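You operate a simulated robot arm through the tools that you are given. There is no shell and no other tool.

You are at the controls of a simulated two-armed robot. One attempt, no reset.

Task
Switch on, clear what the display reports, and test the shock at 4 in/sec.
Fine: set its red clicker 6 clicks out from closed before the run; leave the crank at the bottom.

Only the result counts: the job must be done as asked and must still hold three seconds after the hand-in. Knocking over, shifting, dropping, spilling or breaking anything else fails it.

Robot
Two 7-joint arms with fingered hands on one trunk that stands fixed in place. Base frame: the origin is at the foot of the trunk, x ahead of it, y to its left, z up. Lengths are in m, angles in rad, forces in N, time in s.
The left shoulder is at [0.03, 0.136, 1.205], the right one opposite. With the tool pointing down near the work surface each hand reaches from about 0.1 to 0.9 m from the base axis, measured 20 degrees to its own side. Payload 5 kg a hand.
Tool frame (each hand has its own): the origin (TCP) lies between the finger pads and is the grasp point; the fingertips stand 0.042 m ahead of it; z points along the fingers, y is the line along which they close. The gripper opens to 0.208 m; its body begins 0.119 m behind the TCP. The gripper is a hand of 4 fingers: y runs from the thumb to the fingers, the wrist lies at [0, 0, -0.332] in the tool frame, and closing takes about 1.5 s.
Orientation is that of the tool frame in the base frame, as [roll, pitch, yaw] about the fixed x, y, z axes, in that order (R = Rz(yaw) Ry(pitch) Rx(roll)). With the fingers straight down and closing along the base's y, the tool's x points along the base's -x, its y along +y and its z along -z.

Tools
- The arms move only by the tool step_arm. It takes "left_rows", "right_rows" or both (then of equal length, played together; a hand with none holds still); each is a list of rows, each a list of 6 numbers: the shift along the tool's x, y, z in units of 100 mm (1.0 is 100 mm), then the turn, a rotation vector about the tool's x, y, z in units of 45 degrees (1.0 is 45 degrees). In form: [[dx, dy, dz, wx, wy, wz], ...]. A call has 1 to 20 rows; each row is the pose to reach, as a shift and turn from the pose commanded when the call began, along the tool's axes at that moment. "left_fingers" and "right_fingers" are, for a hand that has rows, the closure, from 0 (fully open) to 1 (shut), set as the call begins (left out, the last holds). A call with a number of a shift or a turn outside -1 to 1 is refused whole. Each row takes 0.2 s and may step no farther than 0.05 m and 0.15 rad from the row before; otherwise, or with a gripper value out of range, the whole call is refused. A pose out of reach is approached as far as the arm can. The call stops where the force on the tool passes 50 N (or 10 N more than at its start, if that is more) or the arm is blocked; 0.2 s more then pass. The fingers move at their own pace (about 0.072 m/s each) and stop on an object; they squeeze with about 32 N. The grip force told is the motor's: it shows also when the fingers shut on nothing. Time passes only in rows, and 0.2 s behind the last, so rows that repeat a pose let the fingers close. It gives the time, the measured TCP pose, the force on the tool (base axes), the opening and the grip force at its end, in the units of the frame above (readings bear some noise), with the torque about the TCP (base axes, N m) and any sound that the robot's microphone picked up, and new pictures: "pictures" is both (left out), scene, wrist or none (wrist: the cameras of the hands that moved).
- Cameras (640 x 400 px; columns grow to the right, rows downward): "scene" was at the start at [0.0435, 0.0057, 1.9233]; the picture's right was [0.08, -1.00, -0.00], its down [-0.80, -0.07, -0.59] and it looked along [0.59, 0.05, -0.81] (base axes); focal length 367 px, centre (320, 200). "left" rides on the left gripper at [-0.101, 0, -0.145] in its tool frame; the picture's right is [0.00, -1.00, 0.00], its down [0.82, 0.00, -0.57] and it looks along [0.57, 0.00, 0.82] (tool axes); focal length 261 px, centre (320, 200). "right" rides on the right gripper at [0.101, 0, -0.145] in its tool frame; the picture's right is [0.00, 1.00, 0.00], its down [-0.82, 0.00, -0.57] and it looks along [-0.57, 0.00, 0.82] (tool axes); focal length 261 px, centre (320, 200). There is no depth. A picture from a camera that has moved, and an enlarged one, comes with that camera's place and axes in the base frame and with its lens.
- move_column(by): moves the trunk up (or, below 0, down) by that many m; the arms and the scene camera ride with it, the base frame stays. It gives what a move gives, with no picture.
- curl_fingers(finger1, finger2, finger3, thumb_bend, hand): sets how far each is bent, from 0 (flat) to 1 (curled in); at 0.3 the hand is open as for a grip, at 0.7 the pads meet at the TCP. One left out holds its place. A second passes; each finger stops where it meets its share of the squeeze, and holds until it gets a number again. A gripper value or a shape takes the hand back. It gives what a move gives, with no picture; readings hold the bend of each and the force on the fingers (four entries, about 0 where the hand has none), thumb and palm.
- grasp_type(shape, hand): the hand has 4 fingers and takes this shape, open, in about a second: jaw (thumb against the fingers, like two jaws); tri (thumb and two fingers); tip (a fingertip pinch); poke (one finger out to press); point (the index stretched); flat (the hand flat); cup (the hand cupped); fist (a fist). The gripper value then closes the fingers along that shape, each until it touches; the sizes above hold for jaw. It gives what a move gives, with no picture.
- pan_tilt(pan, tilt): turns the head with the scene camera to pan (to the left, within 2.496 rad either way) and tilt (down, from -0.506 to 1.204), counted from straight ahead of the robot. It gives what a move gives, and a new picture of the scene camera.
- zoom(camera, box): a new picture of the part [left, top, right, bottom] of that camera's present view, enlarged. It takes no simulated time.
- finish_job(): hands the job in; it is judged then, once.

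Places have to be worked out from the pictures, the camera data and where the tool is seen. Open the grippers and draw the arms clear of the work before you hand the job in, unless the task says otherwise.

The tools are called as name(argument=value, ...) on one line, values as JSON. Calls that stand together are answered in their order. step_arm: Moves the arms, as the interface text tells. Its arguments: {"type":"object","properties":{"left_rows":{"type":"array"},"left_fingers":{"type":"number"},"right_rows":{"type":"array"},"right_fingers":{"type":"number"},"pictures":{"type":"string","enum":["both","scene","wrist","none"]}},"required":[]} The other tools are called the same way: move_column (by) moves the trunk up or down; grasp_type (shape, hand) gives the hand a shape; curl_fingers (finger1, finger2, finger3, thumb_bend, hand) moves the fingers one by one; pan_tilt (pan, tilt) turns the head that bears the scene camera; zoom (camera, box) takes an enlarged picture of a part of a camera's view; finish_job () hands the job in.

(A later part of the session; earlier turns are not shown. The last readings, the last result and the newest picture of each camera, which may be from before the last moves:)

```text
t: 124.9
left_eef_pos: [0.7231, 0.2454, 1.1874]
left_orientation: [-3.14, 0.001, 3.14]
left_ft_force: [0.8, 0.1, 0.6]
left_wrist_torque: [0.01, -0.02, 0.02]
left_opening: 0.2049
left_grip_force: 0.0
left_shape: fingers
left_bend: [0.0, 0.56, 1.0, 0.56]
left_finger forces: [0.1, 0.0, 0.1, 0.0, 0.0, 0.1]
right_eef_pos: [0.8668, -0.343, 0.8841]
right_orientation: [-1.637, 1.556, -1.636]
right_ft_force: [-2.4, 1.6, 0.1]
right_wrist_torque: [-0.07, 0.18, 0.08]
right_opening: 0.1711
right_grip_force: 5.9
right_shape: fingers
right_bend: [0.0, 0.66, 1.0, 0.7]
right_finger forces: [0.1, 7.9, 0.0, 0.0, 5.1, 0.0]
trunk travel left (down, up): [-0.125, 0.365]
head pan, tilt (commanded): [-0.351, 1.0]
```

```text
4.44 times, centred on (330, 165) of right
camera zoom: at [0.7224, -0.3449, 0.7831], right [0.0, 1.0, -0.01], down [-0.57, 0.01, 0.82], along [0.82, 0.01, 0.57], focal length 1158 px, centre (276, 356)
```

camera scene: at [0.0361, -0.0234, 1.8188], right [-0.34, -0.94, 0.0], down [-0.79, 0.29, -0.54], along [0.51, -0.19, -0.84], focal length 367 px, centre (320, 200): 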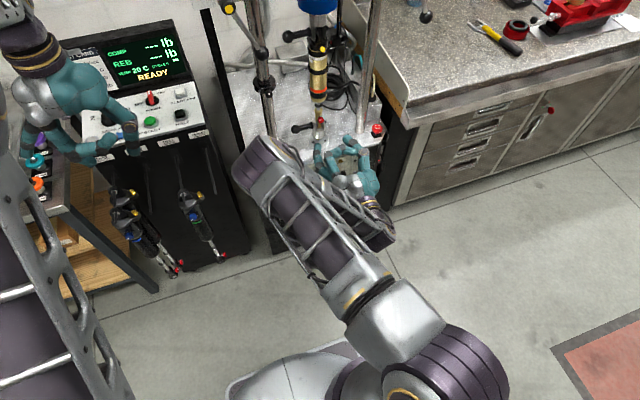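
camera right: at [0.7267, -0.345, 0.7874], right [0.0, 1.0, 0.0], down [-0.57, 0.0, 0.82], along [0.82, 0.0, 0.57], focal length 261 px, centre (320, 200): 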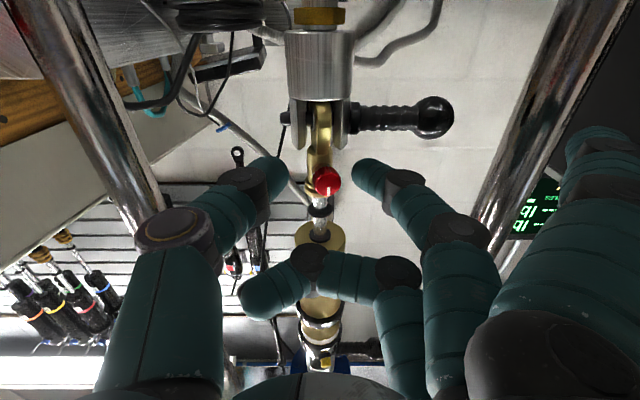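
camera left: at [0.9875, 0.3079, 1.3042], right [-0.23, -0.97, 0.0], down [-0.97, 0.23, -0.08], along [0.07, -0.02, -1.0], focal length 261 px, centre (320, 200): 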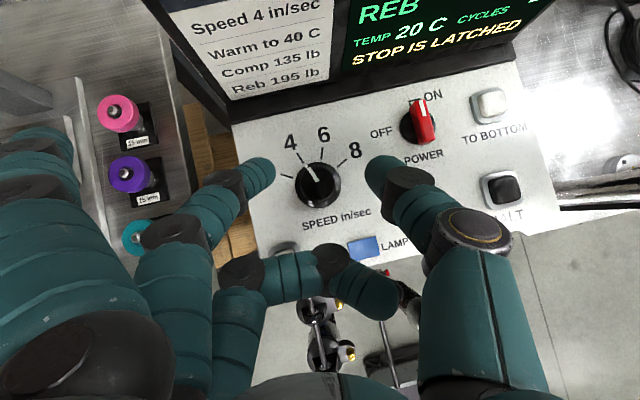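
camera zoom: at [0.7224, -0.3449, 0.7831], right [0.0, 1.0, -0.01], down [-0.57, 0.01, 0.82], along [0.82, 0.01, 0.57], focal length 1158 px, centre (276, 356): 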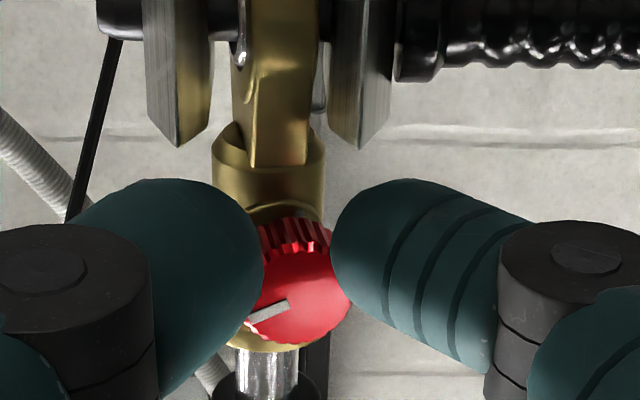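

It follows with low torque. Continue clockwise in steps while watching torque.

step_arm(right_rows=[[0, 0, 0, 0, 0, 0.1], [0, 0, 0, 0, 0, 0.2], [0, 0, 0, 0, 0, 0.3], [0, 0, 0, 0, 0, 0.4]], pictures="none")

zoom(camera="right", box=[270, 120, 390, 210])

step_arm(right_rows=[[0, 0, 0, 0, 0, 0.1], [0, 0, 0, 0, 0, 0.2], [0, 0, 0, 0, 0, 0.3]], pictures="none")

zoom(camera="right", box=[270, 120, 390, 210])

```text
t: 125.9
left_eef_pos: [0.7229, 0.2447, 1.1862]
left_orientation: [-3.139, 0.001, -3.141]
left_ft_force: [-0.7, 0.4, -1.0]
left_wrist_torque: [0.06, 0.0, 0.02]
left_opening: 0.2052
left_grip_force: 0.0
left_shape: fingers
left_bend: [0.0, 0.56, 1.0, 0.56]
left_finger forces: [0.0, 0.0, 0.1, 0.1, 0.0, 0.0]
right_eef_pos: [0.8673, -0.3427, 0.8839]
right_orientation: [1.573, 1.271, 1.573]
right_ft_force: [-4.1, 2.5, 0.3]
right_wrist_torque: [-0.01, 0.23, 0.16]
right_opening: 0.1727
right_grip_force: 8.1
right_shape: fingers
right_bend: [0.0, 0.66, 1.0, 0.69]
right_finger forces: [0.0, 8.4, 0.0, 0.1, 7.5, 0.0]
trunk travel left (down, up): [-0.125, 0.365]
head pan, tilt (commanded): [-0.351, 1.0]
```

```text
4.44 times, centred on (330, 165) of right
camera zoom: at [0.7224, -0.3138, 0.7876], right [0.0, 0.95, 0.3], down [-0.57, -0.25, 0.78], along [0.82, -0.17, 0.55], focal length 1158 px, centre (276, 356)
```

zoom: 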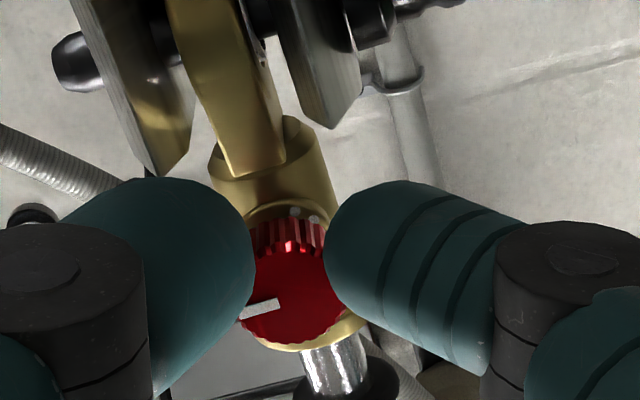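

```text
t: 126.7
left_eef_pos: [0.7228, 0.245, 1.1878]
left_orientation: [-3.139, 0.001, -3.141]
left_ft_force: [-0.4, -0.1, -0.4]
left_wrist_torque: [0.04, -0.02, -0.01]
left_opening: 0.205
left_grip_force: 0.0
left_shape: fingers
left_bend: [0.0, 0.56, 1.0, 0.56]
left_finger forces: [0.1, 0.1, 0.0, 0.0, 0.0, 0.1]
right_eef_pos: [0.8653, -0.3435, 0.8832]
right_orientation: [1.572, 1.035, 1.572]
right_ft_force: [-6.3, 0.4, 0.1]
right_wrist_torque: [-0.07, 0.26, 0.04]
right_opening: 0.1735
right_grip_force: 9.1
right_shape: fingers
right_bend: [0.0, 0.68, 1.0, 0.69]
right_finger forces: [0.1, 9.6, 0.0, 0.1, 8.1, 0.0]
trunk travel left (down, up): [-0.125, 0.365]
head pan, tilt (commanded): [-0.351, 1.0]
```

```text
4.44 times, centred on (330, 165) of right
camera zoom: at [0.7221, -0.2927, 0.7978], right [0.0, 0.86, 0.51], down [-0.57, -0.42, 0.7], along [0.82, -0.29, 0.49], focal length 1158 px, centre (276, 356)
```

zoom: 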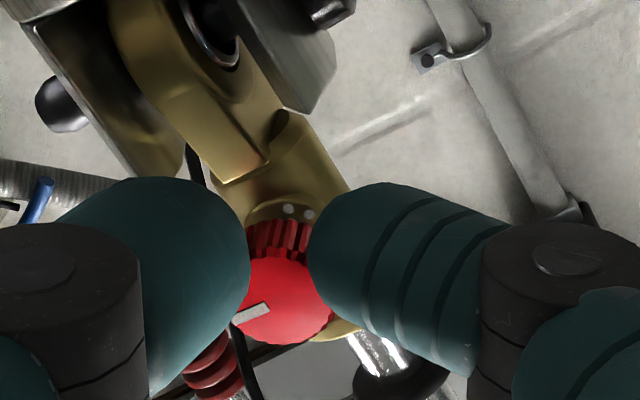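

The mark followed another ~45° in hand view, with torque only ~0.07 N·m. Now release gently and see where the mark settles.

curl_fingers(hand="right", finger2=0.64, thumb_bend=0.66)

zoom(camera="right", box=[270, 120, 390, 210])

step_arm(right_rows=[[0, 0, -0.1, 0, 0, 0], [0, 0, -0.2, 0, 0, 0], [0, 0, -0.3, 0, 0, 0], [0, 0, -0.4, 0, 0, 0]], pictures="none")

zoom(camera="right", box=[270, 100, 390, 190])

```text
t: 127.7
left_eef_pos: [0.7218, 0.2456, 1.1873]
left_orientation: [-3.14, 0.001, -3.142]
left_ft_force: [0.3, 0.0, 0.3]
left_wrist_torque: [-0.02, 0.0, 0.0]
left_opening: 0.2054
left_grip_force: 0.2
left_shape: fingers
left_bend: [0.0, 0.56, 1.0, 0.56]
left_finger forces: [0.0, 0.1, 0.0, 0.1, 0.1, 0.1]
right_eef_pos: [0.8663, -0.3435, 0.8854]
right_orientation: [1.569, 1.037, 1.57]
right_ft_force: [-9.8, 2.9, -1.1]
right_wrist_torque: [0.08, 0.19, 0.01]
right_opening: 0.1748
right_grip_force: 6.6
right_shape: fingers
right_bend: [0.0, 0.64, 1.0, 0.67]
right_finger forces: [0.1, 0.1, 0.1, 0.0, 13.4, 0.1]
trunk travel left (down, up): [-0.125, 0.365]
head pan, tilt (commanded): [-0.351, 1.0]
```

```text
4.44 times, centred on (330, 165) of right
camera zoom: at [0.7221, -0.2922, 0.7985], right [0.0, 0.86, 0.51], down [-0.57, -0.42, 0.7], along [0.82, -0.29, 0.49], focal length 1158 px, centre (276, 356)
```

zoom: 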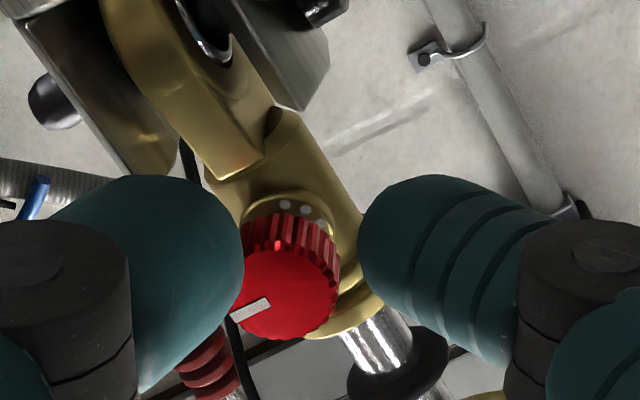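

```text
t: 128.7
left_eef_pos: [0.7222, 0.2453, 1.1883]
left_orientation: [-3.14, 0.003, 3.141]
left_ft_force: [-0.4, -0.3, -0.1]
left_wrist_torque: [0.0, 0.01, -0.04]
left_opening: 0.2052
left_grip_force: 0.1
left_shape: fingers
left_bend: [0.0, 0.56, 1.0, 0.56]
left_finger forces: [0.0, 0.0, 0.1, 0.0, 0.1, 0.1]
right_eef_pos: [0.8256, -0.3445, 0.8847]
right_orientation: [1.57, 1.037, 1.571]
right_ft_force: [-0.1, -0.7, 0.4]
right_wrist_torque: [0.0, 0.02, 0.03]
right_opening: 0.179
right_grip_force: 0.1
right_shape: fingers
right_bend: [0.0, 0.64, 1.0, 0.66]
right_finger forces: [0.0, 0.0, 0.0, 0.0, 0.0, 0.0]
trunk travel left (down, up): [-0.125, 0.365]
head pan, tilt (commanded): [-0.351, 1.0]
```

```text
4.44 times, centred on (330, 145) of right
camera zoom: at [0.683, -0.2924, 0.7979], right [0.0, 0.86, 0.51], down [-0.57, -0.42, 0.7], along [0.82, -0.29, 0.49], focal length 1158 px, centre (276, 444)
```

zoom: 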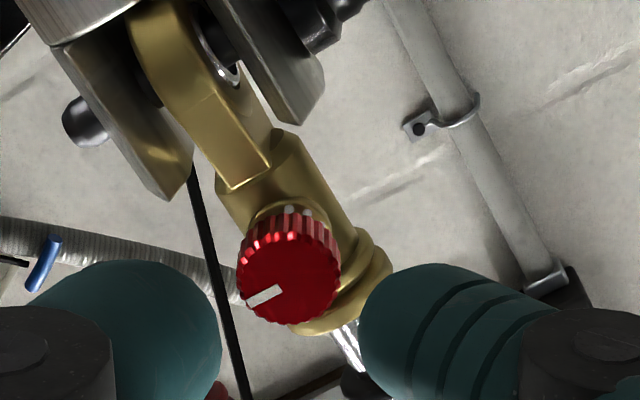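

The mark settled at ≈176° this time, so backing straight out works and the knob holds. I'll roll back to about -22°, re-enter, and do another clockwise stroke.

step_arm(right_rows=[[0, 0, 0, 0, 0, -0.18], [0, 0, 0, 0, 0, -0.36], [0, 0, 0, 0, 0, -0.54], [0, 0, 0, 0, 0, -0.72], [0, 0, 0, 0, 0, -0.86], [0, 0, 0, 0, 0, -1.0]], pictures="none")

step_arm(right_rows=[[0, 0, 0, 0, 0, -0.15], [0, 0, 0.2, 0, 0, -0.15], [0, 0, 0.41, 0, 0, -0.15]], pictures="none")

zoom(camera="right", box=[270, 120, 390, 210])

curl_fingers(hand="right", finger2=0.7, thumb_bend=0.71)

step_arm(right_rows=[[0, 0, 0, 0, 0, 0.13], [0, 0, 0, 0, 0, 0.26], [0, 0, 0, 0, 0, 0.39], [0, 0, 0, 0, 0, 0.52], [0, 0, 0, 0, 0, 0.65], [0, 0, 0, 0, 0, 0.78], [0, 0, 0, 0, 0, 0.91], [0, 0, 0, 0, 0, 1.0]], pictures="none")

zoom(camera="right", box=[270, 120, 390, 210])

```text
t: 130.1
left_eef_pos: [0.7212, 0.2456, 1.1876]
left_orientation: [-3.14, 0.003, -3.141]
left_ft_force: [0.3, 0.0, 0.6]
left_wrist_torque: [-0.01, -0.02, 0.0]
left_opening: 0.2051
left_grip_force: 0.1
left_shape: fingers
left_bend: [0.0, 0.56, 1.0, 0.56]
left_finger forces: [0.0, 0.1, 0.0, 0.1, 0.0, 0.0]
right_eef_pos: [0.8275, -0.3432, 0.8834]
right_orientation: [-1.565, 1.317, -1.566]
right_ft_force: [0.3, -0.2, 0.8]
right_wrist_torque: [0.02, -0.01, 0.01]
right_opening: 0.1793
right_grip_force: 0.0
right_shape: fingers
right_bend: [0.0, 0.64, 1.0, 0.66]
right_finger forces: [0.1, 0.0, 0.1, 0.0, 0.1, 0.0]
trunk travel left (down, up): [-0.125, 0.365]
head pan, tilt (commanded): [-0.351, 1.0]
```

```text
t: 130.9
left_eef_pos: [0.7227, 0.2454, 1.1872]
left_orientation: [-3.139, 0.002, 3.141]
left_ft_force: [1.3, -0.9, -0.3]
left_wrist_torque: [-0.06, 0.01, -0.01]
left_opening: 0.2054
left_grip_force: 0.1
left_shape: fingers
left_bend: [0.0, 0.56, 1.0, 0.56]
left_finger forces: [0.0, 0.0, 0.0, 0.1, 0.0, 0.1]
right_eef_pos: [0.8672, -0.3434, 0.884]
right_orientation: [-1.57, 1.199, -1.57]
right_ft_force: [0.2, 0.4, -0.4]
right_wrist_torque: [-0.01, -0.03, 0.02]
right_opening: 0.1791
right_grip_force: 0.1
right_shape: fingers
right_bend: [0.0, 0.64, 1.0, 0.66]
right_finger forces: [0.0, 0.1, 0.1, 0.0, 0.0, 0.0]
trunk travel left (down, up): [-0.125, 0.365]
head pan, tilt (commanded): [-0.351, 1.0]
```

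```text
4.44 times, centred on (330, 165) of right
camera zoom: at [0.7236, -0.3797, 0.7895], right [0.0, 0.93, -0.36], down [-0.57, 0.29, 0.77], along [0.82, 0.21, 0.53], focal length 1158 px, centre (276, 356)
```

zoom: 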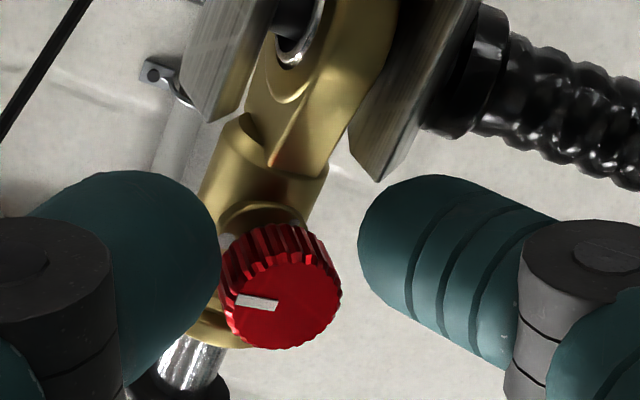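

```text
t: 131.9
left_eef_pos: [0.7234, 0.2453, 1.1877]
left_orientation: [-3.14, 0.002, 3.141]
left_ft_force: [0.1, -0.3, -0.3]
left_wrist_torque: [-0.03, -0.02, 0.0]
left_opening: 0.2052
left_grip_force: 0.0
left_shape: fingers
left_bend: [0.0, 0.56, 1.0, 0.56]
left_finger forces: [0.0, 0.0, 0.1, 0.0, 0.0, 0.0]
right_eef_pos: [0.8678, -0.3425, 0.8842]
right_orientation: [-1.57, 1.202, -1.57]
right_ft_force: [-2.3, 5.1, -1.7]
right_wrist_torque: [0.16, 0.1, 0.34]
right_opening: 0.1697
right_grip_force: 5.6
right_shape: fingers
right_bend: [0.0, 0.65, 1.0, 0.7]
right_finger forces: [0.1, 8.4, 0.1, 0.0, 2.3, 0.1]
trunk travel left (down, up): [-0.125, 0.365]
head pan, tilt (commanded): [-0.351, 1.0]
```

```text
t: 133.7
left_eef_pos: [0.7234, 0.2447, 1.1875]
left_orientation: [-3.141, 0.001, -3.141]
left_ft_force: [1.6, -1.1, 1.2]
left_wrist_torque: [0.0, -0.04, -0.03]
left_opening: 0.2056
left_grip_force: 0.1
left_shape: fingers
left_bend: [0.0, 0.56, 1.0, 0.56]
left_finger forces: [0.0, 0.0, 0.1, 0.0, 0.0, 0.1]
right_eef_pos: [0.8676, -0.3468, 0.8849]
right_orientation: [1.569, 1.152, 1.568]
right_ft_force: [-16.6, -4.5, -6.0]
right_wrist_torque: [-0.14, 0.46, -0.32]
right_opening: 0.1741
right_grip_force: 23.2
right_shape: fingers
right_bend: [0.0, 0.69, 1.0, 0.7]
right_finger forces: [0.0, 9.9, 0.0, 0.0, 36.4, 0.1]
trunk travel left (down, up): [-0.125, 0.365]
head pan, tilt (commanded): [-0.351, 1.0]
```

```text
4.44 times, centred on (330, 165) of right
camera zoom: at [0.7235, -0.3051, 0.7921], right [0.0, 0.91, 0.41], down [-0.57, -0.33, 0.75], along [0.82, -0.24, 0.52], focal length 1158 px, centre (276, 356)
```

zoom: 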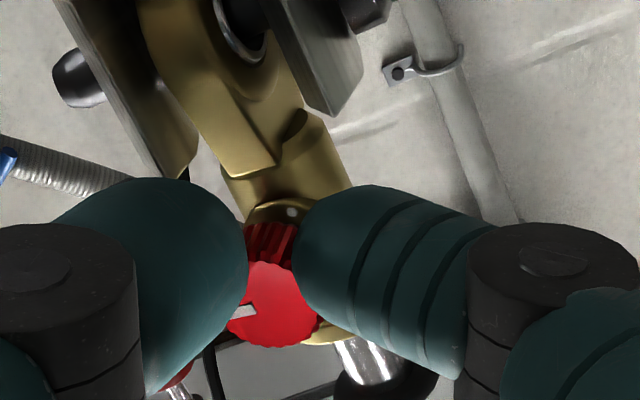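

Views before/after show the knob got dragged back while I rolled the half-open fingers near it. I'll now back out further and open wide before rolling back.

curl_fingers(hand="right", finger2=0.65, thumb_bend=0.67)

step_arm(right_rows=[[0, 0, -0.15, 0, 0, 0], [0, 0, -0.3, 0, 0, 0], [0, 0, -0.45, 0, 0, 0], [0, 0, -0.6, 0, 0, 0]], pictures="none")

curl_fingers(hand="right", finger2=0.55, thumb_bend=0.55)

zoom(camera="right", box=[270, 90, 390, 180])

step_arm(right_rows=[[0, 0, 0, 0, 0, -0.18], [0, 0, 0, 0, 0, -0.36], [0, 0, 0, 0, 0, -0.535]], pictures="none")

zoom(camera="right", box=[290, 110, 354, 155])

```text
t: 134.7
left_eef_pos: [0.7223, 0.2452, 1.1869]
left_orientation: [-3.14, 0.001, 3.141]
left_ft_force: [0.6, 1.0, -0.7]
left_wrist_torque: [0.0, -0.02, 0.02]
left_opening: 0.2051
left_grip_force: 0.1
left_shape: fingers
left_bend: [0.0, 0.56, 1.0, 0.56]
left_finger forces: [0.1, 0.1, 0.0, 0.0, 0.0, 0.1]
right_eef_pos: [0.8685, -0.3433, 0.8845]
right_orientation: [1.566, 1.155, 1.567]
right_ft_force: [-0.2, -3.5, 1.2]
right_wrist_torque: [-0.11, -0.04, -0.13]
right_opening: 0.1803
right_grip_force: 1.9
right_shape: fingers
right_bend: [0.0, 0.65, 1.0, 0.66]
right_finger forces: [0.0, 0.0, 0.0, 0.0, 3.4, 0.0]
trunk travel left (down, up): [-0.125, 0.365]
head pan, tilt (commanded): [-0.351, 1.0]
```

```text
t: 135.7
left_eef_pos: [0.7225, 0.245, 1.1875]
left_orientation: [-3.14, 0.002, -3.141]
left_ft_force: [0.4, 0.1, -0.1]
left_wrist_torque: [0.02, -0.02, 0.0]
left_opening: 0.2054
left_grip_force: 0.2
left_shape: fingers
left_bend: [0.0, 0.56, 1.0, 0.56]
left_finger forces: [0.1, 0.0, 0.0, 0.0, 0.1, 0.0]
right_eef_pos: [0.8084, -0.3435, 0.8851]
right_orientation: [1.567, 1.157, 1.569]
right_ft_force: [0.3, -0.5, 0.4]
right_wrist_torque: [0.03, -0.01, 0.01]
right_opening: 0.1776
right_grip_force: 0.0
right_shape: fingers
right_bend: [0.0, 0.65, 1.0, 0.67]
right_finger forces: [0.0, 0.0, 0.1, 0.0, 0.0, 0.0]
trunk travel left (down, up): [-0.125, 0.365]
head pan, tilt (commanded): [-0.351, 1.0]
```

```text
t: 136.7
left_eef_pos: [0.7227, 0.2459, 1.1867]
left_orientation: [-3.139, 0.002, 3.141]
left_ft_force: [-0.1, -0.2, -0.4]
left_wrist_torque: [-0.05, 0.02, 0.0]
left_opening: 0.2053
left_grip_force: 0.1
left_shape: fingers
left_bend: [0.0, 0.56, 1.0, 0.56]
left_finger forces: [0.1, 0.0, 0.0, 0.0, 0.1, 0.0]
right_eef_pos: [0.8091, -0.3436, 0.8848]
right_orientation: [1.57, 1.156, 1.571]
right_ft_force: [0.4, 0.6, 0.3]
right_wrist_torque: [-0.02, 0.0, 0.0]
right_opening: 0.2076
right_grip_force: 0.0
right_shape: fingers
right_bend: [0.0, 0.55, 1.0, 0.55]
right_finger forces: [0.0, 0.0, 0.0, 0.0, 0.0, 0.1]
trunk travel left (down, up): [-0.125, 0.365]
head pan, tilt (commanded): [-0.351, 1.0]
```

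```text
4.44 times, centred on (330, 135) of right
camera zoom: at [0.6644, -0.3029, 0.7927], right [0.0, 0.91, 0.41], down [-0.57, -0.34, 0.75], along [0.82, -0.23, 0.52], focal length 1158 px, centre (276, 489)
```

zoom: 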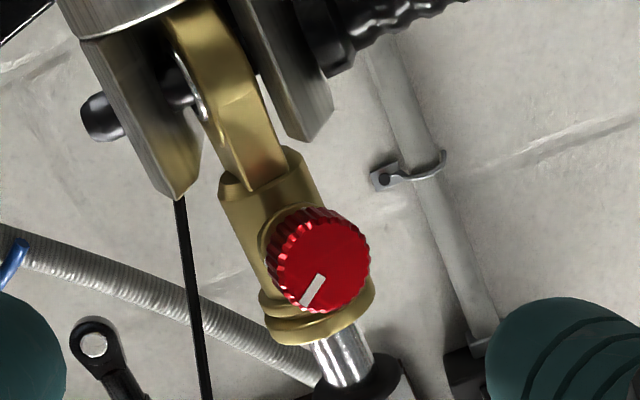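

```text
t: 137.5
left_eef_pos: [0.7228, 0.2444, 1.1865]
left_orientation: [-3.139, 0.001, 3.142]
left_ft_force: [0.3, 0.8, 1.1]
left_wrist_torque: [-0.04, -0.03, -0.02]
left_opening: 0.2052
left_grip_force: 0.1
left_shape: fingers
left_bend: [0.0, 0.56, 1.0, 0.56]
left_finger forces: [0.0, 0.0, 0.1, 0.0, 0.1, 0.0]
right_eef_pos: [0.808, -0.3435, 0.8842]
right_orientation: [-1.481, 1.563, -1.481]
right_ft_force: [0.1, 0.1, -0.6]
right_wrist_torque: [-0.01, 0.0, 0.03]
right_opening: 0.2075
right_grip_force: 0.1
right_shape: fingers
right_bend: [0.0, 0.55, 1.0, 0.55]
right_finger forces: [0.0, 0.0, 0.0, 0.0, 0.0, 0.0]
trunk travel left (down, up): [-0.125, 0.365]
head pan, tilt (commanded): [-0.351, 1.0]
```

```text
8.89 times, centred on (322, 132) of right
camera zoom: at [0.6642, -0.3439, 0.7835], right [0.0, 1.0, 0.0], down [-0.57, 0.0, 0.82], along [0.82, 0.0, 0.57], focal length 2317 px, centre (302, 800)
```

zoom: 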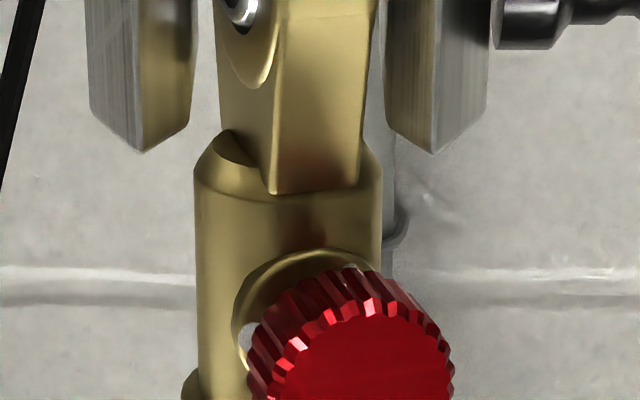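

Now let me view the knob fully at zero roll as a clean reference.

zoom(camera="right", box=[290, 125, 354, 170])

```text
8.89 times, centred on (322, 148) of right
camera zoom: at [0.6642, -0.3439, 0.7835], right [0.0, 1.0, 0.0], down [-0.57, 0.0, 0.82], along [0.82, 0.0, 0.57], focal length 2317 px, centre (302, 667)
```

zoom: 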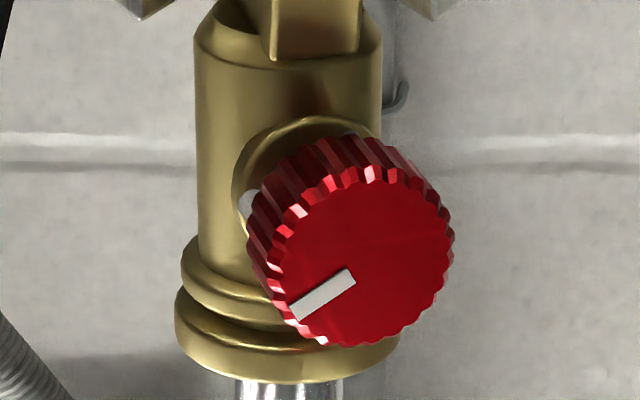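

The mark is stable at ≈145–150° here. Let me regrasp at zero roll and feel the torque while turning clockwise in small increments.

step_arm(right_rows=[[0, 0, 0.2, 0, 0, 0], [0, 0.01, 0.4, 0, 0, 0], [0, 0.01, 0.59, 0, 0, 0]], pictures="none")

curl_fingers(hand="right", finger2=0.7, thumb_bend=0.7)

zoom(camera="right", box=[290, 150, 354, 195])

step_arm(right_rows=[[0, 0, 0, 0, 0, 0.05], [0, 0, 0, 0, 0, 0.1], [0, 0, 0, 0, 0, 0.15]], pictures="none")

step_arm(right_rows=[[0, 0, 0, 0, 0, 0.05], [0, 0, 0, 0, 0, 0.1], [0, 0, 0, 0, 0, 0.15]], pictures="none")

zoom(camera="right", box=[290, 150, 354, 195])

```text
t: 138.3
left_eef_pos: [0.7226, 0.2473, 1.1869]
left_orientation: [-3.139, 0.0, 3.141]
left_ft_force: [0.0, 0.6, -0.6]
left_wrist_torque: [0.0, 0.03, 0.01]
left_opening: 0.2052
left_grip_force: 0.0
left_shape: fingers
left_bend: [0.0, 0.56, 1.0, 0.56]
left_finger forces: [0.0, 0.0, 0.1, 0.1, 0.0, 0.1]
right_eef_pos: [0.8686, -0.3431, 0.8847]
right_orientation: [-1.497, 1.565, -1.497]
right_ft_force: [0.4, 0.0, -0.1]
right_wrist_torque: [-0.01, -0.04, 0.04]
right_opening: 0.2078
right_grip_force: 0.1
right_shape: fingers
right_bend: [0.0, 0.55, 1.0, 0.55]
right_finger forces: [0.0, 0.0, 0.0, 0.0, 0.1, 0.1]
trunk travel left (down, up): [-0.125, 0.365]
head pan, tilt (commanded): [-0.351, 1.0]
```

```text
t: 139.3
left_eef_pos: [0.7216, 0.2455, 1.1878]
left_orientation: [-3.139, 0.003, -3.141]
left_ft_force: [0.0, -0.1, 0.3]
left_wrist_torque: [0.01, 0.0, 0.01]
left_opening: 0.2052
left_grip_force: 0.0
left_shape: fingers
left_bend: [0.0, 0.56, 1.0, 0.56]
left_finger forces: [0.0, 0.1, 0.0, 0.0, 0.0, 0.0]
right_eef_pos: [0.8678, -0.3426, 0.8832]
right_orientation: [-1.47, 1.564, -1.466]
right_ft_force: [0.7, 0.0, 0.1]
right_wrist_torque: [0.02, 0.04, -0.01]
right_opening: 0.1749
right_grip_force: 4.7
right_shape: fingers
right_bend: [0.0, 0.67, 1.0, 0.69]
right_finger forces: [0.0, 5.5, 0.1, 0.0, 4.9, 0.0]
trunk travel left (down, up): [-0.125, 0.365]
head pan, tilt (commanded): [-0.351, 1.0]
```

```text
8.89 times, centred on (322, 172) of right
camera zoom: at [0.7231, -0.3435, 0.783], right [0.0, 1.0, 0.0], down [-0.57, 0.0, 0.82], along [0.82, 0.0, 0.57], focal length 2317 px, centre (302, 444)
```

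zoom: 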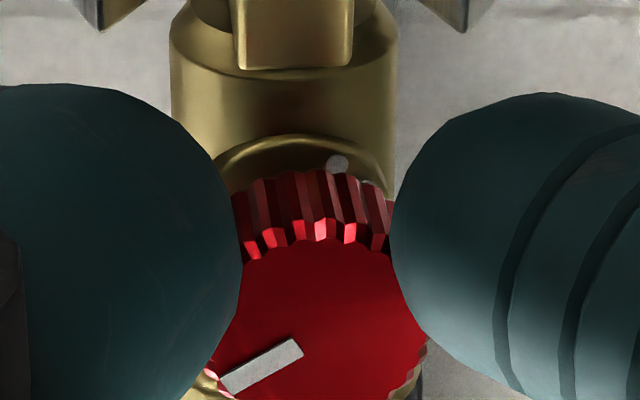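

```text
t: 140.1
left_eef_pos: [0.7229, 0.2466, 1.1866]
left_orientation: [-3.14, 0.001, 3.141]
left_ft_force: [0.3, 0.2, 0.5]
left_wrist_torque: [0.01, -0.01, -0.01]
left_opening: 0.2051
left_grip_force: 0.0
left_shape: fingers
left_bend: [0.0, 0.56, 1.0, 0.56]
left_finger forces: [0.0, 0.1, 0.0, 0.0, 0.1, 0.1]
right_eef_pos: [0.8668, -0.3435, 0.8836]
right_orientation: [1.568, 1.456, 1.567]
right_ft_force: [1.3, -0.3, 0.8]
right_wrist_torque: [-0.04, 0.05, 0.01]
right_opening: 0.1744
right_grip_force: 4.0
right_shape: fingers
right_bend: [0.0, 0.67, 1.0, 0.69]
right_finger forces: [0.0, 4.8, 0.1, 0.0, 3.8, 0.0]
trunk travel left (down, up): [-0.125, 0.365]
head pan, tilt (commanded): [-0.351, 1.0]
```

```text
t: 140.9
left_eef_pos: [0.7235, 0.2457, 1.1876]
left_orientation: [-3.14, 0.003, 3.141]
left_ft_force: [-0.3, -1.2, 0.2]
left_wrist_torque: [0.01, -0.03, -0.02]
left_opening: 0.2053
left_grip_force: 0.1
left_shape: fingers
left_bend: [0.0, 0.56, 1.0, 0.56]
left_finger forces: [0.0, 0.0, 0.0, 0.1, 0.0, 0.0]
right_eef_pos: [0.8668, -0.3427, 0.8839]
right_orientation: [1.57, 1.34, 1.57]
right_ft_force: [-0.6, 0.6, -0.1]
right_wrist_torque: [-0.04, 0.07, 0.06]
right_opening: 0.1745
right_grip_force: 5.1
right_shape: fingers
right_bend: [0.0, 0.67, 1.0, 0.69]
right_finger forces: [0.1, 6.0, 0.1, 0.0, 4.3, 0.0]
trunk travel left (down, up): [-0.125, 0.365]
head pan, tilt (commanded): [-0.351, 1.0]
```

```text
8.89 times, centred on (322, 172) of right
camera zoom: at [0.7229, -0.3196, 0.7856], right [0.0, 0.97, 0.23], down [-0.57, -0.19, 0.8], along [0.82, -0.13, 0.56], focal length 2317 px, centre (302, 444)
```

zoom: 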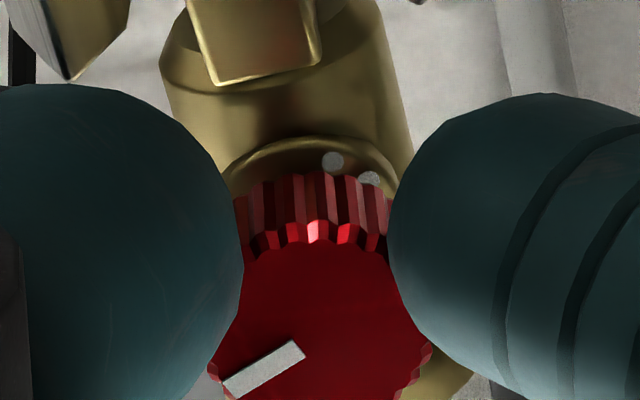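

The knob follows with tiny torque (≈0.04 N·m). I'll turn further and then release in small steps, looking at each, to understand the spring-back.

step_arm(right_rows=[[0, 0, 0, 0, 0, 0.1], [0, 0, 0, 0, 0, 0.2], [0, 0, 0, 0, 0, 0.3], [0, 0, 0, 0, 0, 0.4]], pictures="none")

zoom(camera="right", box=[290, 150, 354, 195])

curl_fingers(hand="right", finger2=0.66, thumb_bend=0.68)

zoom(camera="right", box=[290, 150, 354, 195])

curl_fingers(hand="right", finger2=0.64, thumb_bend=0.66)

zoom(camera="right", box=[290, 150, 354, 195])

```text
t: 141.9
left_eef_pos: [0.722, 0.246, 1.1884]
left_orientation: [-3.14, 0.003, 3.141]
left_ft_force: [0.6, -0.6, 0.4]
left_wrist_torque: [0.02, -0.04, -0.01]
left_opening: 0.2052
left_grip_force: 0.0
left_shape: fingers
left_bend: [0.0, 0.56, 1.0, 0.56]
left_finger forces: [0.1, 0.0, 0.0, 0.0, 0.1, 0.0]
right_eef_pos: [0.8676, -0.3441, 0.8837]
right_orientation: [1.569, 1.026, 1.571]
right_ft_force: [-2.9, 1.4, 0.3]
right_wrist_torque: [0.01, 0.0, 0.03]
right_opening: 0.1744
right_grip_force: 5.8
right_shape: fingers
right_bend: [0.0, 0.67, 1.0, 0.69]
right_finger forces: [0.1, 5.8, 0.0, 0.0, 4.8, 0.0]
trunk travel left (down, up): [-0.125, 0.365]
head pan, tilt (commanded): [-0.351, 1.0]
```

```text
8.89 times, centred on (322, 172) of right
camera zoom: at [0.7225, -0.2904, 0.7986], right [0.0, 0.85, 0.52], down [-0.57, -0.43, 0.7], along [0.82, -0.3, 0.49], focal length 2317 px, centre (302, 444)
```

zoom: 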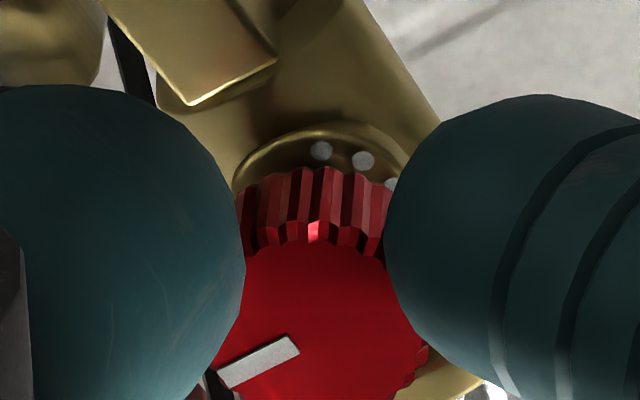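

```text
t: 142.9
left_eef_pos: [0.7231, 0.2449, 1.1879]
left_orientation: [3.141, 0.003, 3.14]
left_ft_force: [0.6, -0.7, -0.2]
left_wrist_torque: [0.02, -0.02, -0.03]
left_opening: 0.2053
left_grip_force: 0.1
left_shape: fingers
left_bend: [0.0, 0.56, 1.0, 0.56]
left_finger forces: [0.0, 0.0, 0.0, 0.0, 0.0, 0.0]
right_eef_pos: [0.8651, -0.3435, 0.8842]
right_orientation: [1.571, 1.027, 1.572]
right_ft_force: [-2.6, 0.8, 0.0]
right_wrist_torque: [0.04, 0.03, 0.04]
right_opening: 0.1741
right_grip_force: 2.6
right_shape: fingers
right_bend: [0.0, 0.66, 1.0, 0.68]
right_finger forces: [0.0, 0.7, 0.0, 0.1, 3.9, 0.0]
trunk travel left (down, up): [-0.125, 0.365]
head pan, tilt (commanded): [-0.351, 1.0]
```

```text
8.89 times, centred on (322, 172) of right
camera zoom: at [0.7225, -0.2906, 0.7982], right [0.0, 0.85, 0.52], down [-0.57, -0.43, 0.7], along [0.82, -0.3, 0.49], focal length 2317 px, centre (302, 444)
```

zoom: 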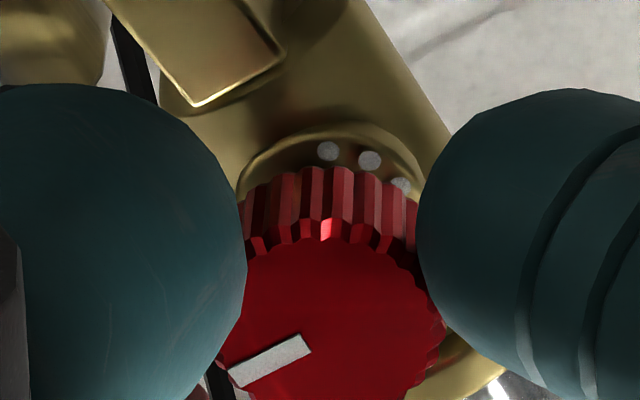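

```text
t: 143.9
left_eef_pos: [0.7222, 0.2465, 1.1881]
left_orientation: [-3.14, 0.002, -3.14]
left_ft_force: [0.6, -0.3, -0.1]
left_wrist_torque: [0.01, 0.01, 0.0]
left_opening: 0.2051
left_grip_force: 0.1
left_shape: fingers
left_bend: [0.0, 0.56, 1.0, 0.56]
left_finger forces: [0.0, 0.0, 0.0, 0.0, 0.0, 0.0]
right_eef_pos: [0.8657, -0.3428, 0.8847]
right_orientation: [1.57, 1.026, 1.57]
right_ft_force: [-6.5, 3.5, 0.2]
right_wrist_torque: [0.08, 0.15, 0.02]
right_opening: 0.1751
right_grip_force: 4.5
right_shape: fingers
right_bend: [0.0, 0.64, 1.0, 0.67]
right_finger forces: [0.1, 0.0, 0.0, 0.1, 8.6, 0.1]
trunk travel left (down, up): [-0.125, 0.365]
head pan, tilt (commanded): [-0.351, 1.0]
```

```text
8.89 times, centred on (322, 172) of right
camera zoom: at [0.7222, -0.2903, 0.7984], right [0.0, 0.85, 0.52], down [-0.57, -0.43, 0.7], along [0.82, -0.3, 0.49], focal length 2317 px, centre (302, 444)
```

zoom: 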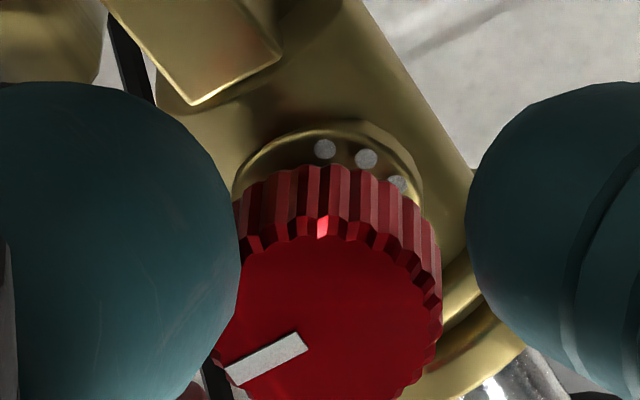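

It did not spring back on gentle release: the knob holds. Now back straight out 6 cm, open wide, and look again.

step_arm(right_rows=[[0, 0, -0.1, 0, 0, 0], [0, 0, -0.2, 0, 0, 0], [0, 0, -0.3, 0, 0, 0], [0, 0, -0.45, 0, 0, 0], [0, 0, -0.6, 0, 0, 0]], pictures="none")

zoom(camera="right", box=[290, 125, 354, 170])

curl_fingers(hand="right", finger2=0.55, thumb_bend=0.55)

step_arm(right_rows=[[0, 0, 0, 0, 0, -0.18], [0, 0, 0, 0, 0, -0.36], [0, 0, 0, 0, 0, -0.54], [0, 0, 0, 0, 0, -0.69]], pictures="none")

zoom(camera="right", box=[290, 125, 354, 170])

```text
t: 145.1
left_eef_pos: [0.7227, 0.2444, 1.188]
left_orientation: [-3.14, 0.002, -3.141]
left_ft_force: [-0.3, -0.4, 0.6]
left_wrist_torque: [0.0, -0.01, 0.01]
left_opening: 0.2052
left_grip_force: 0.0
left_shape: fingers
left_bend: [0.0, 0.56, 1.0, 0.56]
left_finger forces: [0.0, 0.0, 0.0, 0.1, 0.0, 0.1]
right_eef_pos: [0.8059, -0.3431, 0.884]
right_orientation: [1.568, 1.027, 1.57]
right_ft_force: [0.2, -0.5, 0.9]
right_wrist_torque: [0.0, 0.02, -0.02]
right_opening: 0.1789
right_grip_force: 0.0
right_shape: fingers
right_bend: [0.0, 0.64, 1.0, 0.66]
right_finger forces: [0.0, 0.0, 0.0, 0.0, 0.1, 0.0]
trunk travel left (down, up): [-0.125, 0.365]
head pan, tilt (commanded): [-0.351, 1.0]
```

```text
8.89 times, centred on (322, 148) of right
camera zoom: at [0.6623, -0.2899, 0.7986], right [0.0, 0.85, 0.52], down [-0.57, -0.43, 0.7], along [0.82, -0.3, 0.49], focal length 2317 px, centre (302, 667)
```

zoom: 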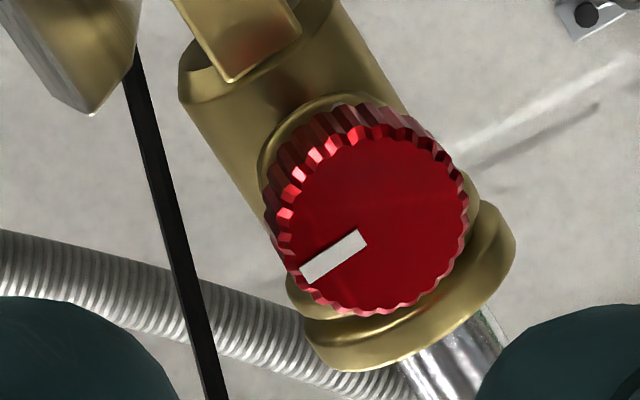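

```text
t: 146.1
left_eef_pos: [0.7223, 0.2443, 1.1874]
left_orientation: [-3.141, 0.001, 3.141]
left_ft_force: [-0.2, 0.4, -0.2]
left_wrist_torque: [0.0, 0.0, 0.03]
left_opening: 0.2054
left_grip_force: 0.1
left_shape: fingers
left_bend: [0.0, 0.56, 1.0, 0.56]
left_finger forces: [0.0, 0.1, 0.0, 0.0, 0.0, 0.0]
right_eef_pos: [0.8069, -0.3425, 0.8852]
right_orientation: [1.568, 1.027, 1.572]
right_ft_force: [0.9, -0.4, -0.6]
right_wrist_torque: [0.0, -0.03, 0.02]
right_opening: 0.2076
right_grip_force: 0.0
right_shape: fingers
right_bend: [0.0, 0.55, 1.0, 0.55]
right_finger forces: [0.0, 0.0, 0.0, 0.0, 0.1, 0.0]
trunk travel left (down, up): [-0.125, 0.365]
head pan, tilt (commanded): [-0.351, 1.0]
```

```text
t: 147.1
left_eef_pos: [0.7215, 0.2462, 1.1883]
left_orientation: [-3.14, 0.002, 3.141]
left_ft_force: [-0.3, 0.8, 0.0]
left_wrist_torque: [0.02, 0.0, 0.01]
left_opening: 0.205
left_grip_force: 0.0
left_shape: fingers
left_bend: [0.0, 0.56, 1.0, 0.56]
left_finger forces: [0.0, 0.0, 0.1, 0.0, 0.0, 0.0]
right_eef_pos: [0.8063, -0.342, 0.8834]
right_orientation: [-1.966, 1.57, -1.965]
right_ft_force: [-0.3, 0.2, 0.0]
right_wrist_torque: [0.02, 0.0, 0.01]
right_opening: 0.2077
right_grip_force: 0.0
right_shape: fingers
right_bend: [0.0, 0.55, 1.0, 0.55]
right_finger forces: [0.0, 0.0, 0.0, 0.0, 0.0, 0.0]
trunk travel left (down, up): [-0.125, 0.365]
head pan, tilt (commanded): [-0.351, 1.0]
```

```text
8.89 times, centred on (322, 148) of right
camera zoom: at [0.6627, -0.3425, 0.783], right [0.0, 1.0, 0.01], down [-0.57, 0.0, 0.82], along [0.82, 0.0, 0.57], focal length 2317 px, centre (302, 667)
```

zoom: 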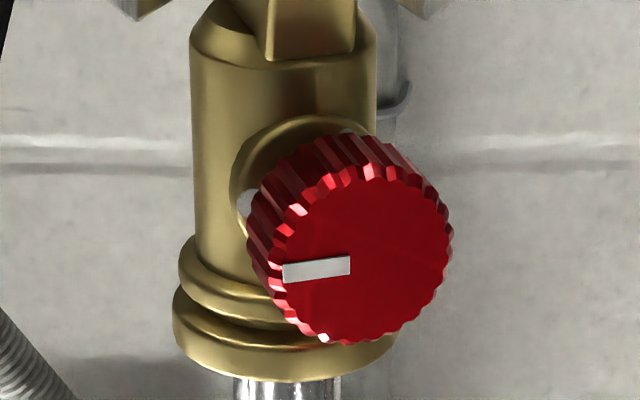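

At zero roll the mark moved from ≈152° to ≈183°, exactly my 31° turn; so clean strokes work. Next I'll run a standard cycle: enter at -20°, close, turn +45°, release, back out–roll back–re-enter in one call.

step_arm(right_rows=[[0, 0, 0, 0, 0, -0.15], [0, 0, 0, 0, 0, -0.3], [0, 0, 0, 0, 0, -0.45], [0, 0, 0.2, 0, 0, -0.45], [0, 0, 0.4, 0, 0, -0.45], [0, 0, 0.61, 0, 0, -0.45]], pictures="none")

curl_fingers(hand="right", finger2=0.7, thumb_bend=0.7)

step_arm(right_rows=[[0, 0, 0, 0, 0, 0.12], [0, 0, 0, 0, 0, 0.25], [0, 0, 0, 0, 0, 0.38], [0, 0, 0, 0, 0, 0.51], [0, 0, 0, 0, 0, 0.64], [0, 0, 0, 0, 0, 0.77], [0, 0, 0, 0, 0, 0.9], [0, 0, 0, 0, 0, 1.0]], pictures="none")

zoom(camera="right", box=[290, 150, 354, 195])

curl_fingers(hand="right", finger2=0.63, thumb_bend=0.65)

zoom(camera="right", box=[290, 150, 354, 195])

```text
t: 148.5
left_eef_pos: [0.7229, 0.245, 1.1876]
left_orientation: [-3.141, 0.0, 3.141]
left_ft_force: [0.2, -0.7, 0.0]
left_wrist_torque: [0.0, 0.03, -0.03]
left_opening: 0.2054
left_grip_force: 0.2
left_shape: fingers
left_bend: [0.0, 0.56, 1.0, 0.56]
left_finger forces: [0.0, 0.0, 0.0, 0.0, 0.0, 0.0]
right_eef_pos: [0.8697, -0.3416, 0.8826]
right_orientation: [-1.568, 1.221, -1.57]
right_ft_force: [0.1, -0.4, 0.0]
right_wrist_torque: [-0.02, -0.02, 0.02]
right_opening: 0.2072
right_grip_force: 0.1
right_shape: fingers
right_bend: [0.0, 0.55, 1.0, 0.55]
right_finger forces: [0.0, 0.0, 0.0, 0.1, 0.1, 0.0]
trunk travel left (down, up): [-0.125, 0.365]
head pan, tilt (commanded): [-0.351, 1.0]
```

```text
t: 149.5
left_eef_pos: [0.7225, 0.2448, 1.1869]
left_orientation: [-3.14, 0.002, 3.14]
left_ft_force: [0.1, 1.0, -0.6]
left_wrist_torque: [0.01, -0.02, 0.02]
left_opening: 0.2051
left_grip_force: 0.1
left_shape: fingers
left_bend: [0.0, 0.56, 1.0, 0.56]
left_finger forces: [0.1, 0.0, 0.0, 0.0, 0.1, 0.1]
right_eef_pos: [0.8692, -0.3419, 0.8835]
right_orientation: [-1.568, 1.219, -1.569]
right_ft_force: [1.0, 0.4, -0.5]
right_wrist_torque: [0.03, -0.06, 0.0]
right_opening: 0.1748
right_grip_force: 3.4
right_shape: fingers
right_bend: [0.0, 0.67, 1.0, 0.69]
right_finger forces: [0.0, 3.7, 0.0, 0.0, 3.7, 0.0]
trunk travel left (down, up): [-0.125, 0.365]
head pan, tilt (commanded): [-0.351, 1.0]
```

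```text
t: 151.3
left_eef_pos: [0.7229, 0.2448, 1.1877]
left_orientation: [-3.14, 0.002, -3.14]
left_ft_force: [0.6, -0.5, -0.3]
left_wrist_torque: [0.04, -0.02, 0.02]
left_opening: 0.205
left_grip_force: 0.0
left_shape: fingers
left_bend: [0.0, 0.56, 1.0, 0.56]
left_finger forces: [0.1, 0.0, 0.1, 0.0, 0.1, 0.0]
right_eef_pos: [0.8668, -0.3455, 0.8845]
right_orientation: [1.563, 1.135, 1.561]
right_ft_force: [-13.6, -4.1, -2.0]
right_wrist_torque: [-0.47, -0.05, -0.38]
right_opening: 0.1753
right_grip_force: 28.5
right_shape: fingers
right_bend: [0.0, 0.68, 1.0, 0.69]
right_finger forces: [0.0, 10.8, 0.0, 0.0, 46.3, 0.0]
trunk travel left (down, up): [-0.125, 0.365]
head pan, tilt (commanded): [-0.351, 1.0]
```

```text
8.89 times, centred on (322, 172) of right
camera zoom: at [0.7237, -0.3019, 0.7938], right [0.0, 0.9, 0.43], down [-0.57, -0.35, 0.74], along [0.82, -0.25, 0.52], focal length 2317 px, centre (302, 444)
```

zoom: 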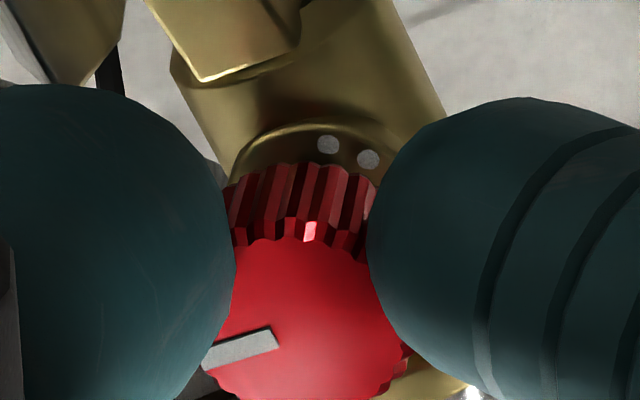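

```text
t: 152.3
left_eef_pos: [0.7213, 0.2456, 1.1883]
left_orientation: [-3.14, 0.001, 3.141]
left_ft_force: [0.2, 0.2, 0.0]
left_wrist_torque: [-0.03, 0.02, 0.0]
left_opening: 0.2053
left_grip_force: 0.1
left_shape: fingers
left_bend: [0.0, 0.56, 1.0, 0.56]
left_finger forces: [0.0, 0.1, 0.0, 0.0, 0.0, 0.1]
right_eef_pos: [0.8669, -0.3416, 0.8853]
right_orientation: [1.563, 1.137, 1.563]
right_ft_force: [-5.5, -3.0, 17.6]
right_wrist_torque: [-0.33, -0.71, -0.26]
right_opening: 0.1758
right_grip_force: 9.2
right_shape: fingers
right_bend: [0.0, 0.63, 1.0, 0.66]
right_finger forces: [0.0, 0.0, 0.0, 0.0, 17.8, 0.0]
trunk travel left (down, up): [-0.125, 0.365]
head pan, tilt (commanded): [-0.351, 1.0]
```

```text
8.89 times, centred on (322, 172) of right
camera zoom: at [0.7237, -0.3005, 0.7943], right [0.0, 0.91, 0.43], down [-0.57, -0.35, 0.74], along [0.82, -0.24, 0.52], focal length 2317 px, centre (302, 444)
```

zoom: 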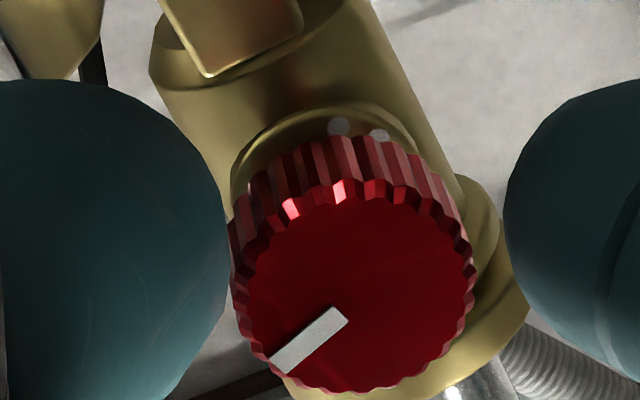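

This time the torque rose (thumb 46 N) and the knob sprang back on release: it seems to be at a stop. Back out, roll to zero, and compare the mark with the previous reading.

step_arm(right_rows=[[0, 0, -0.15, 0, 0, 0], [0, 0, -0.3, 0, 0, 0], [0, 0, -0.45, 0, 0, 0], [0, 0, -0.61, 0, 0, 0], [0, 0, -0.61, 0, 0, -0.18], [0, 0, -0.61, 0, 0, -0.36], [0, 0, -0.61, 0, 0, -0.55]], pictures="none")

zoom(camera="right", box=[290, 125, 354, 170])

```text
t: 153.9
left_eef_pos: [0.723, 0.2448, 1.1876]
left_orientation: [-3.14, 0.0, -3.141]
left_ft_force: [0.1, 0.4, 0.4]
left_wrist_torque: [-0.02, 0.02, -0.02]
left_opening: 0.2052
left_grip_force: 0.1
left_shape: fingers
left_bend: [0.0, 0.56, 1.0, 0.56]
left_finger forces: [0.0, 0.1, 0.0, 0.1, 0.0, 0.0]
right_eef_pos: [0.8065, -0.343, 0.8845]
right_orientation: [1.242, 1.57, 1.243]
right_ft_force: [0.1, -0.6, 0.1]
right_wrist_torque: [-0.02, 0.01, 0.01]
right_opening: 0.1814
right_grip_force: 0.1
right_shape: fingers
right_bend: [0.0, 0.63, 1.0, 0.65]
right_finger forces: [0.0, 0.0, 0.0, 0.0, 0.1, 0.0]
trunk travel left (down, up): [-0.125, 0.365]
head pan, tilt (commanded): [-0.351, 1.0]
```

```text
8.89 times, centred on (322, 148) of right
camera zoom: at [0.6631, -0.3424, 0.7834], right [0.0, 1.0, 0.01], down [-0.57, -0.01, 0.82], along [0.82, 0.0, 0.57], focal length 2317 px, centre (302, 667)
```

zoom: 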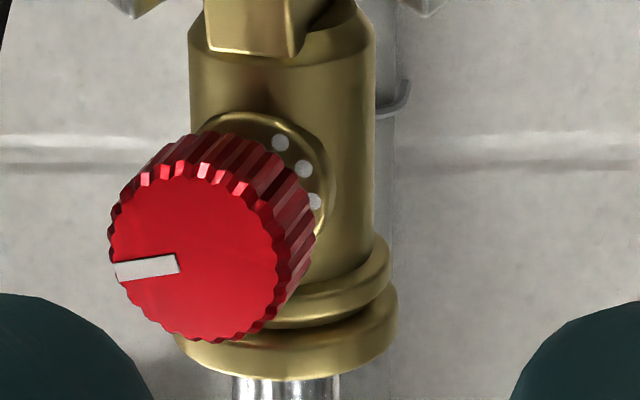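

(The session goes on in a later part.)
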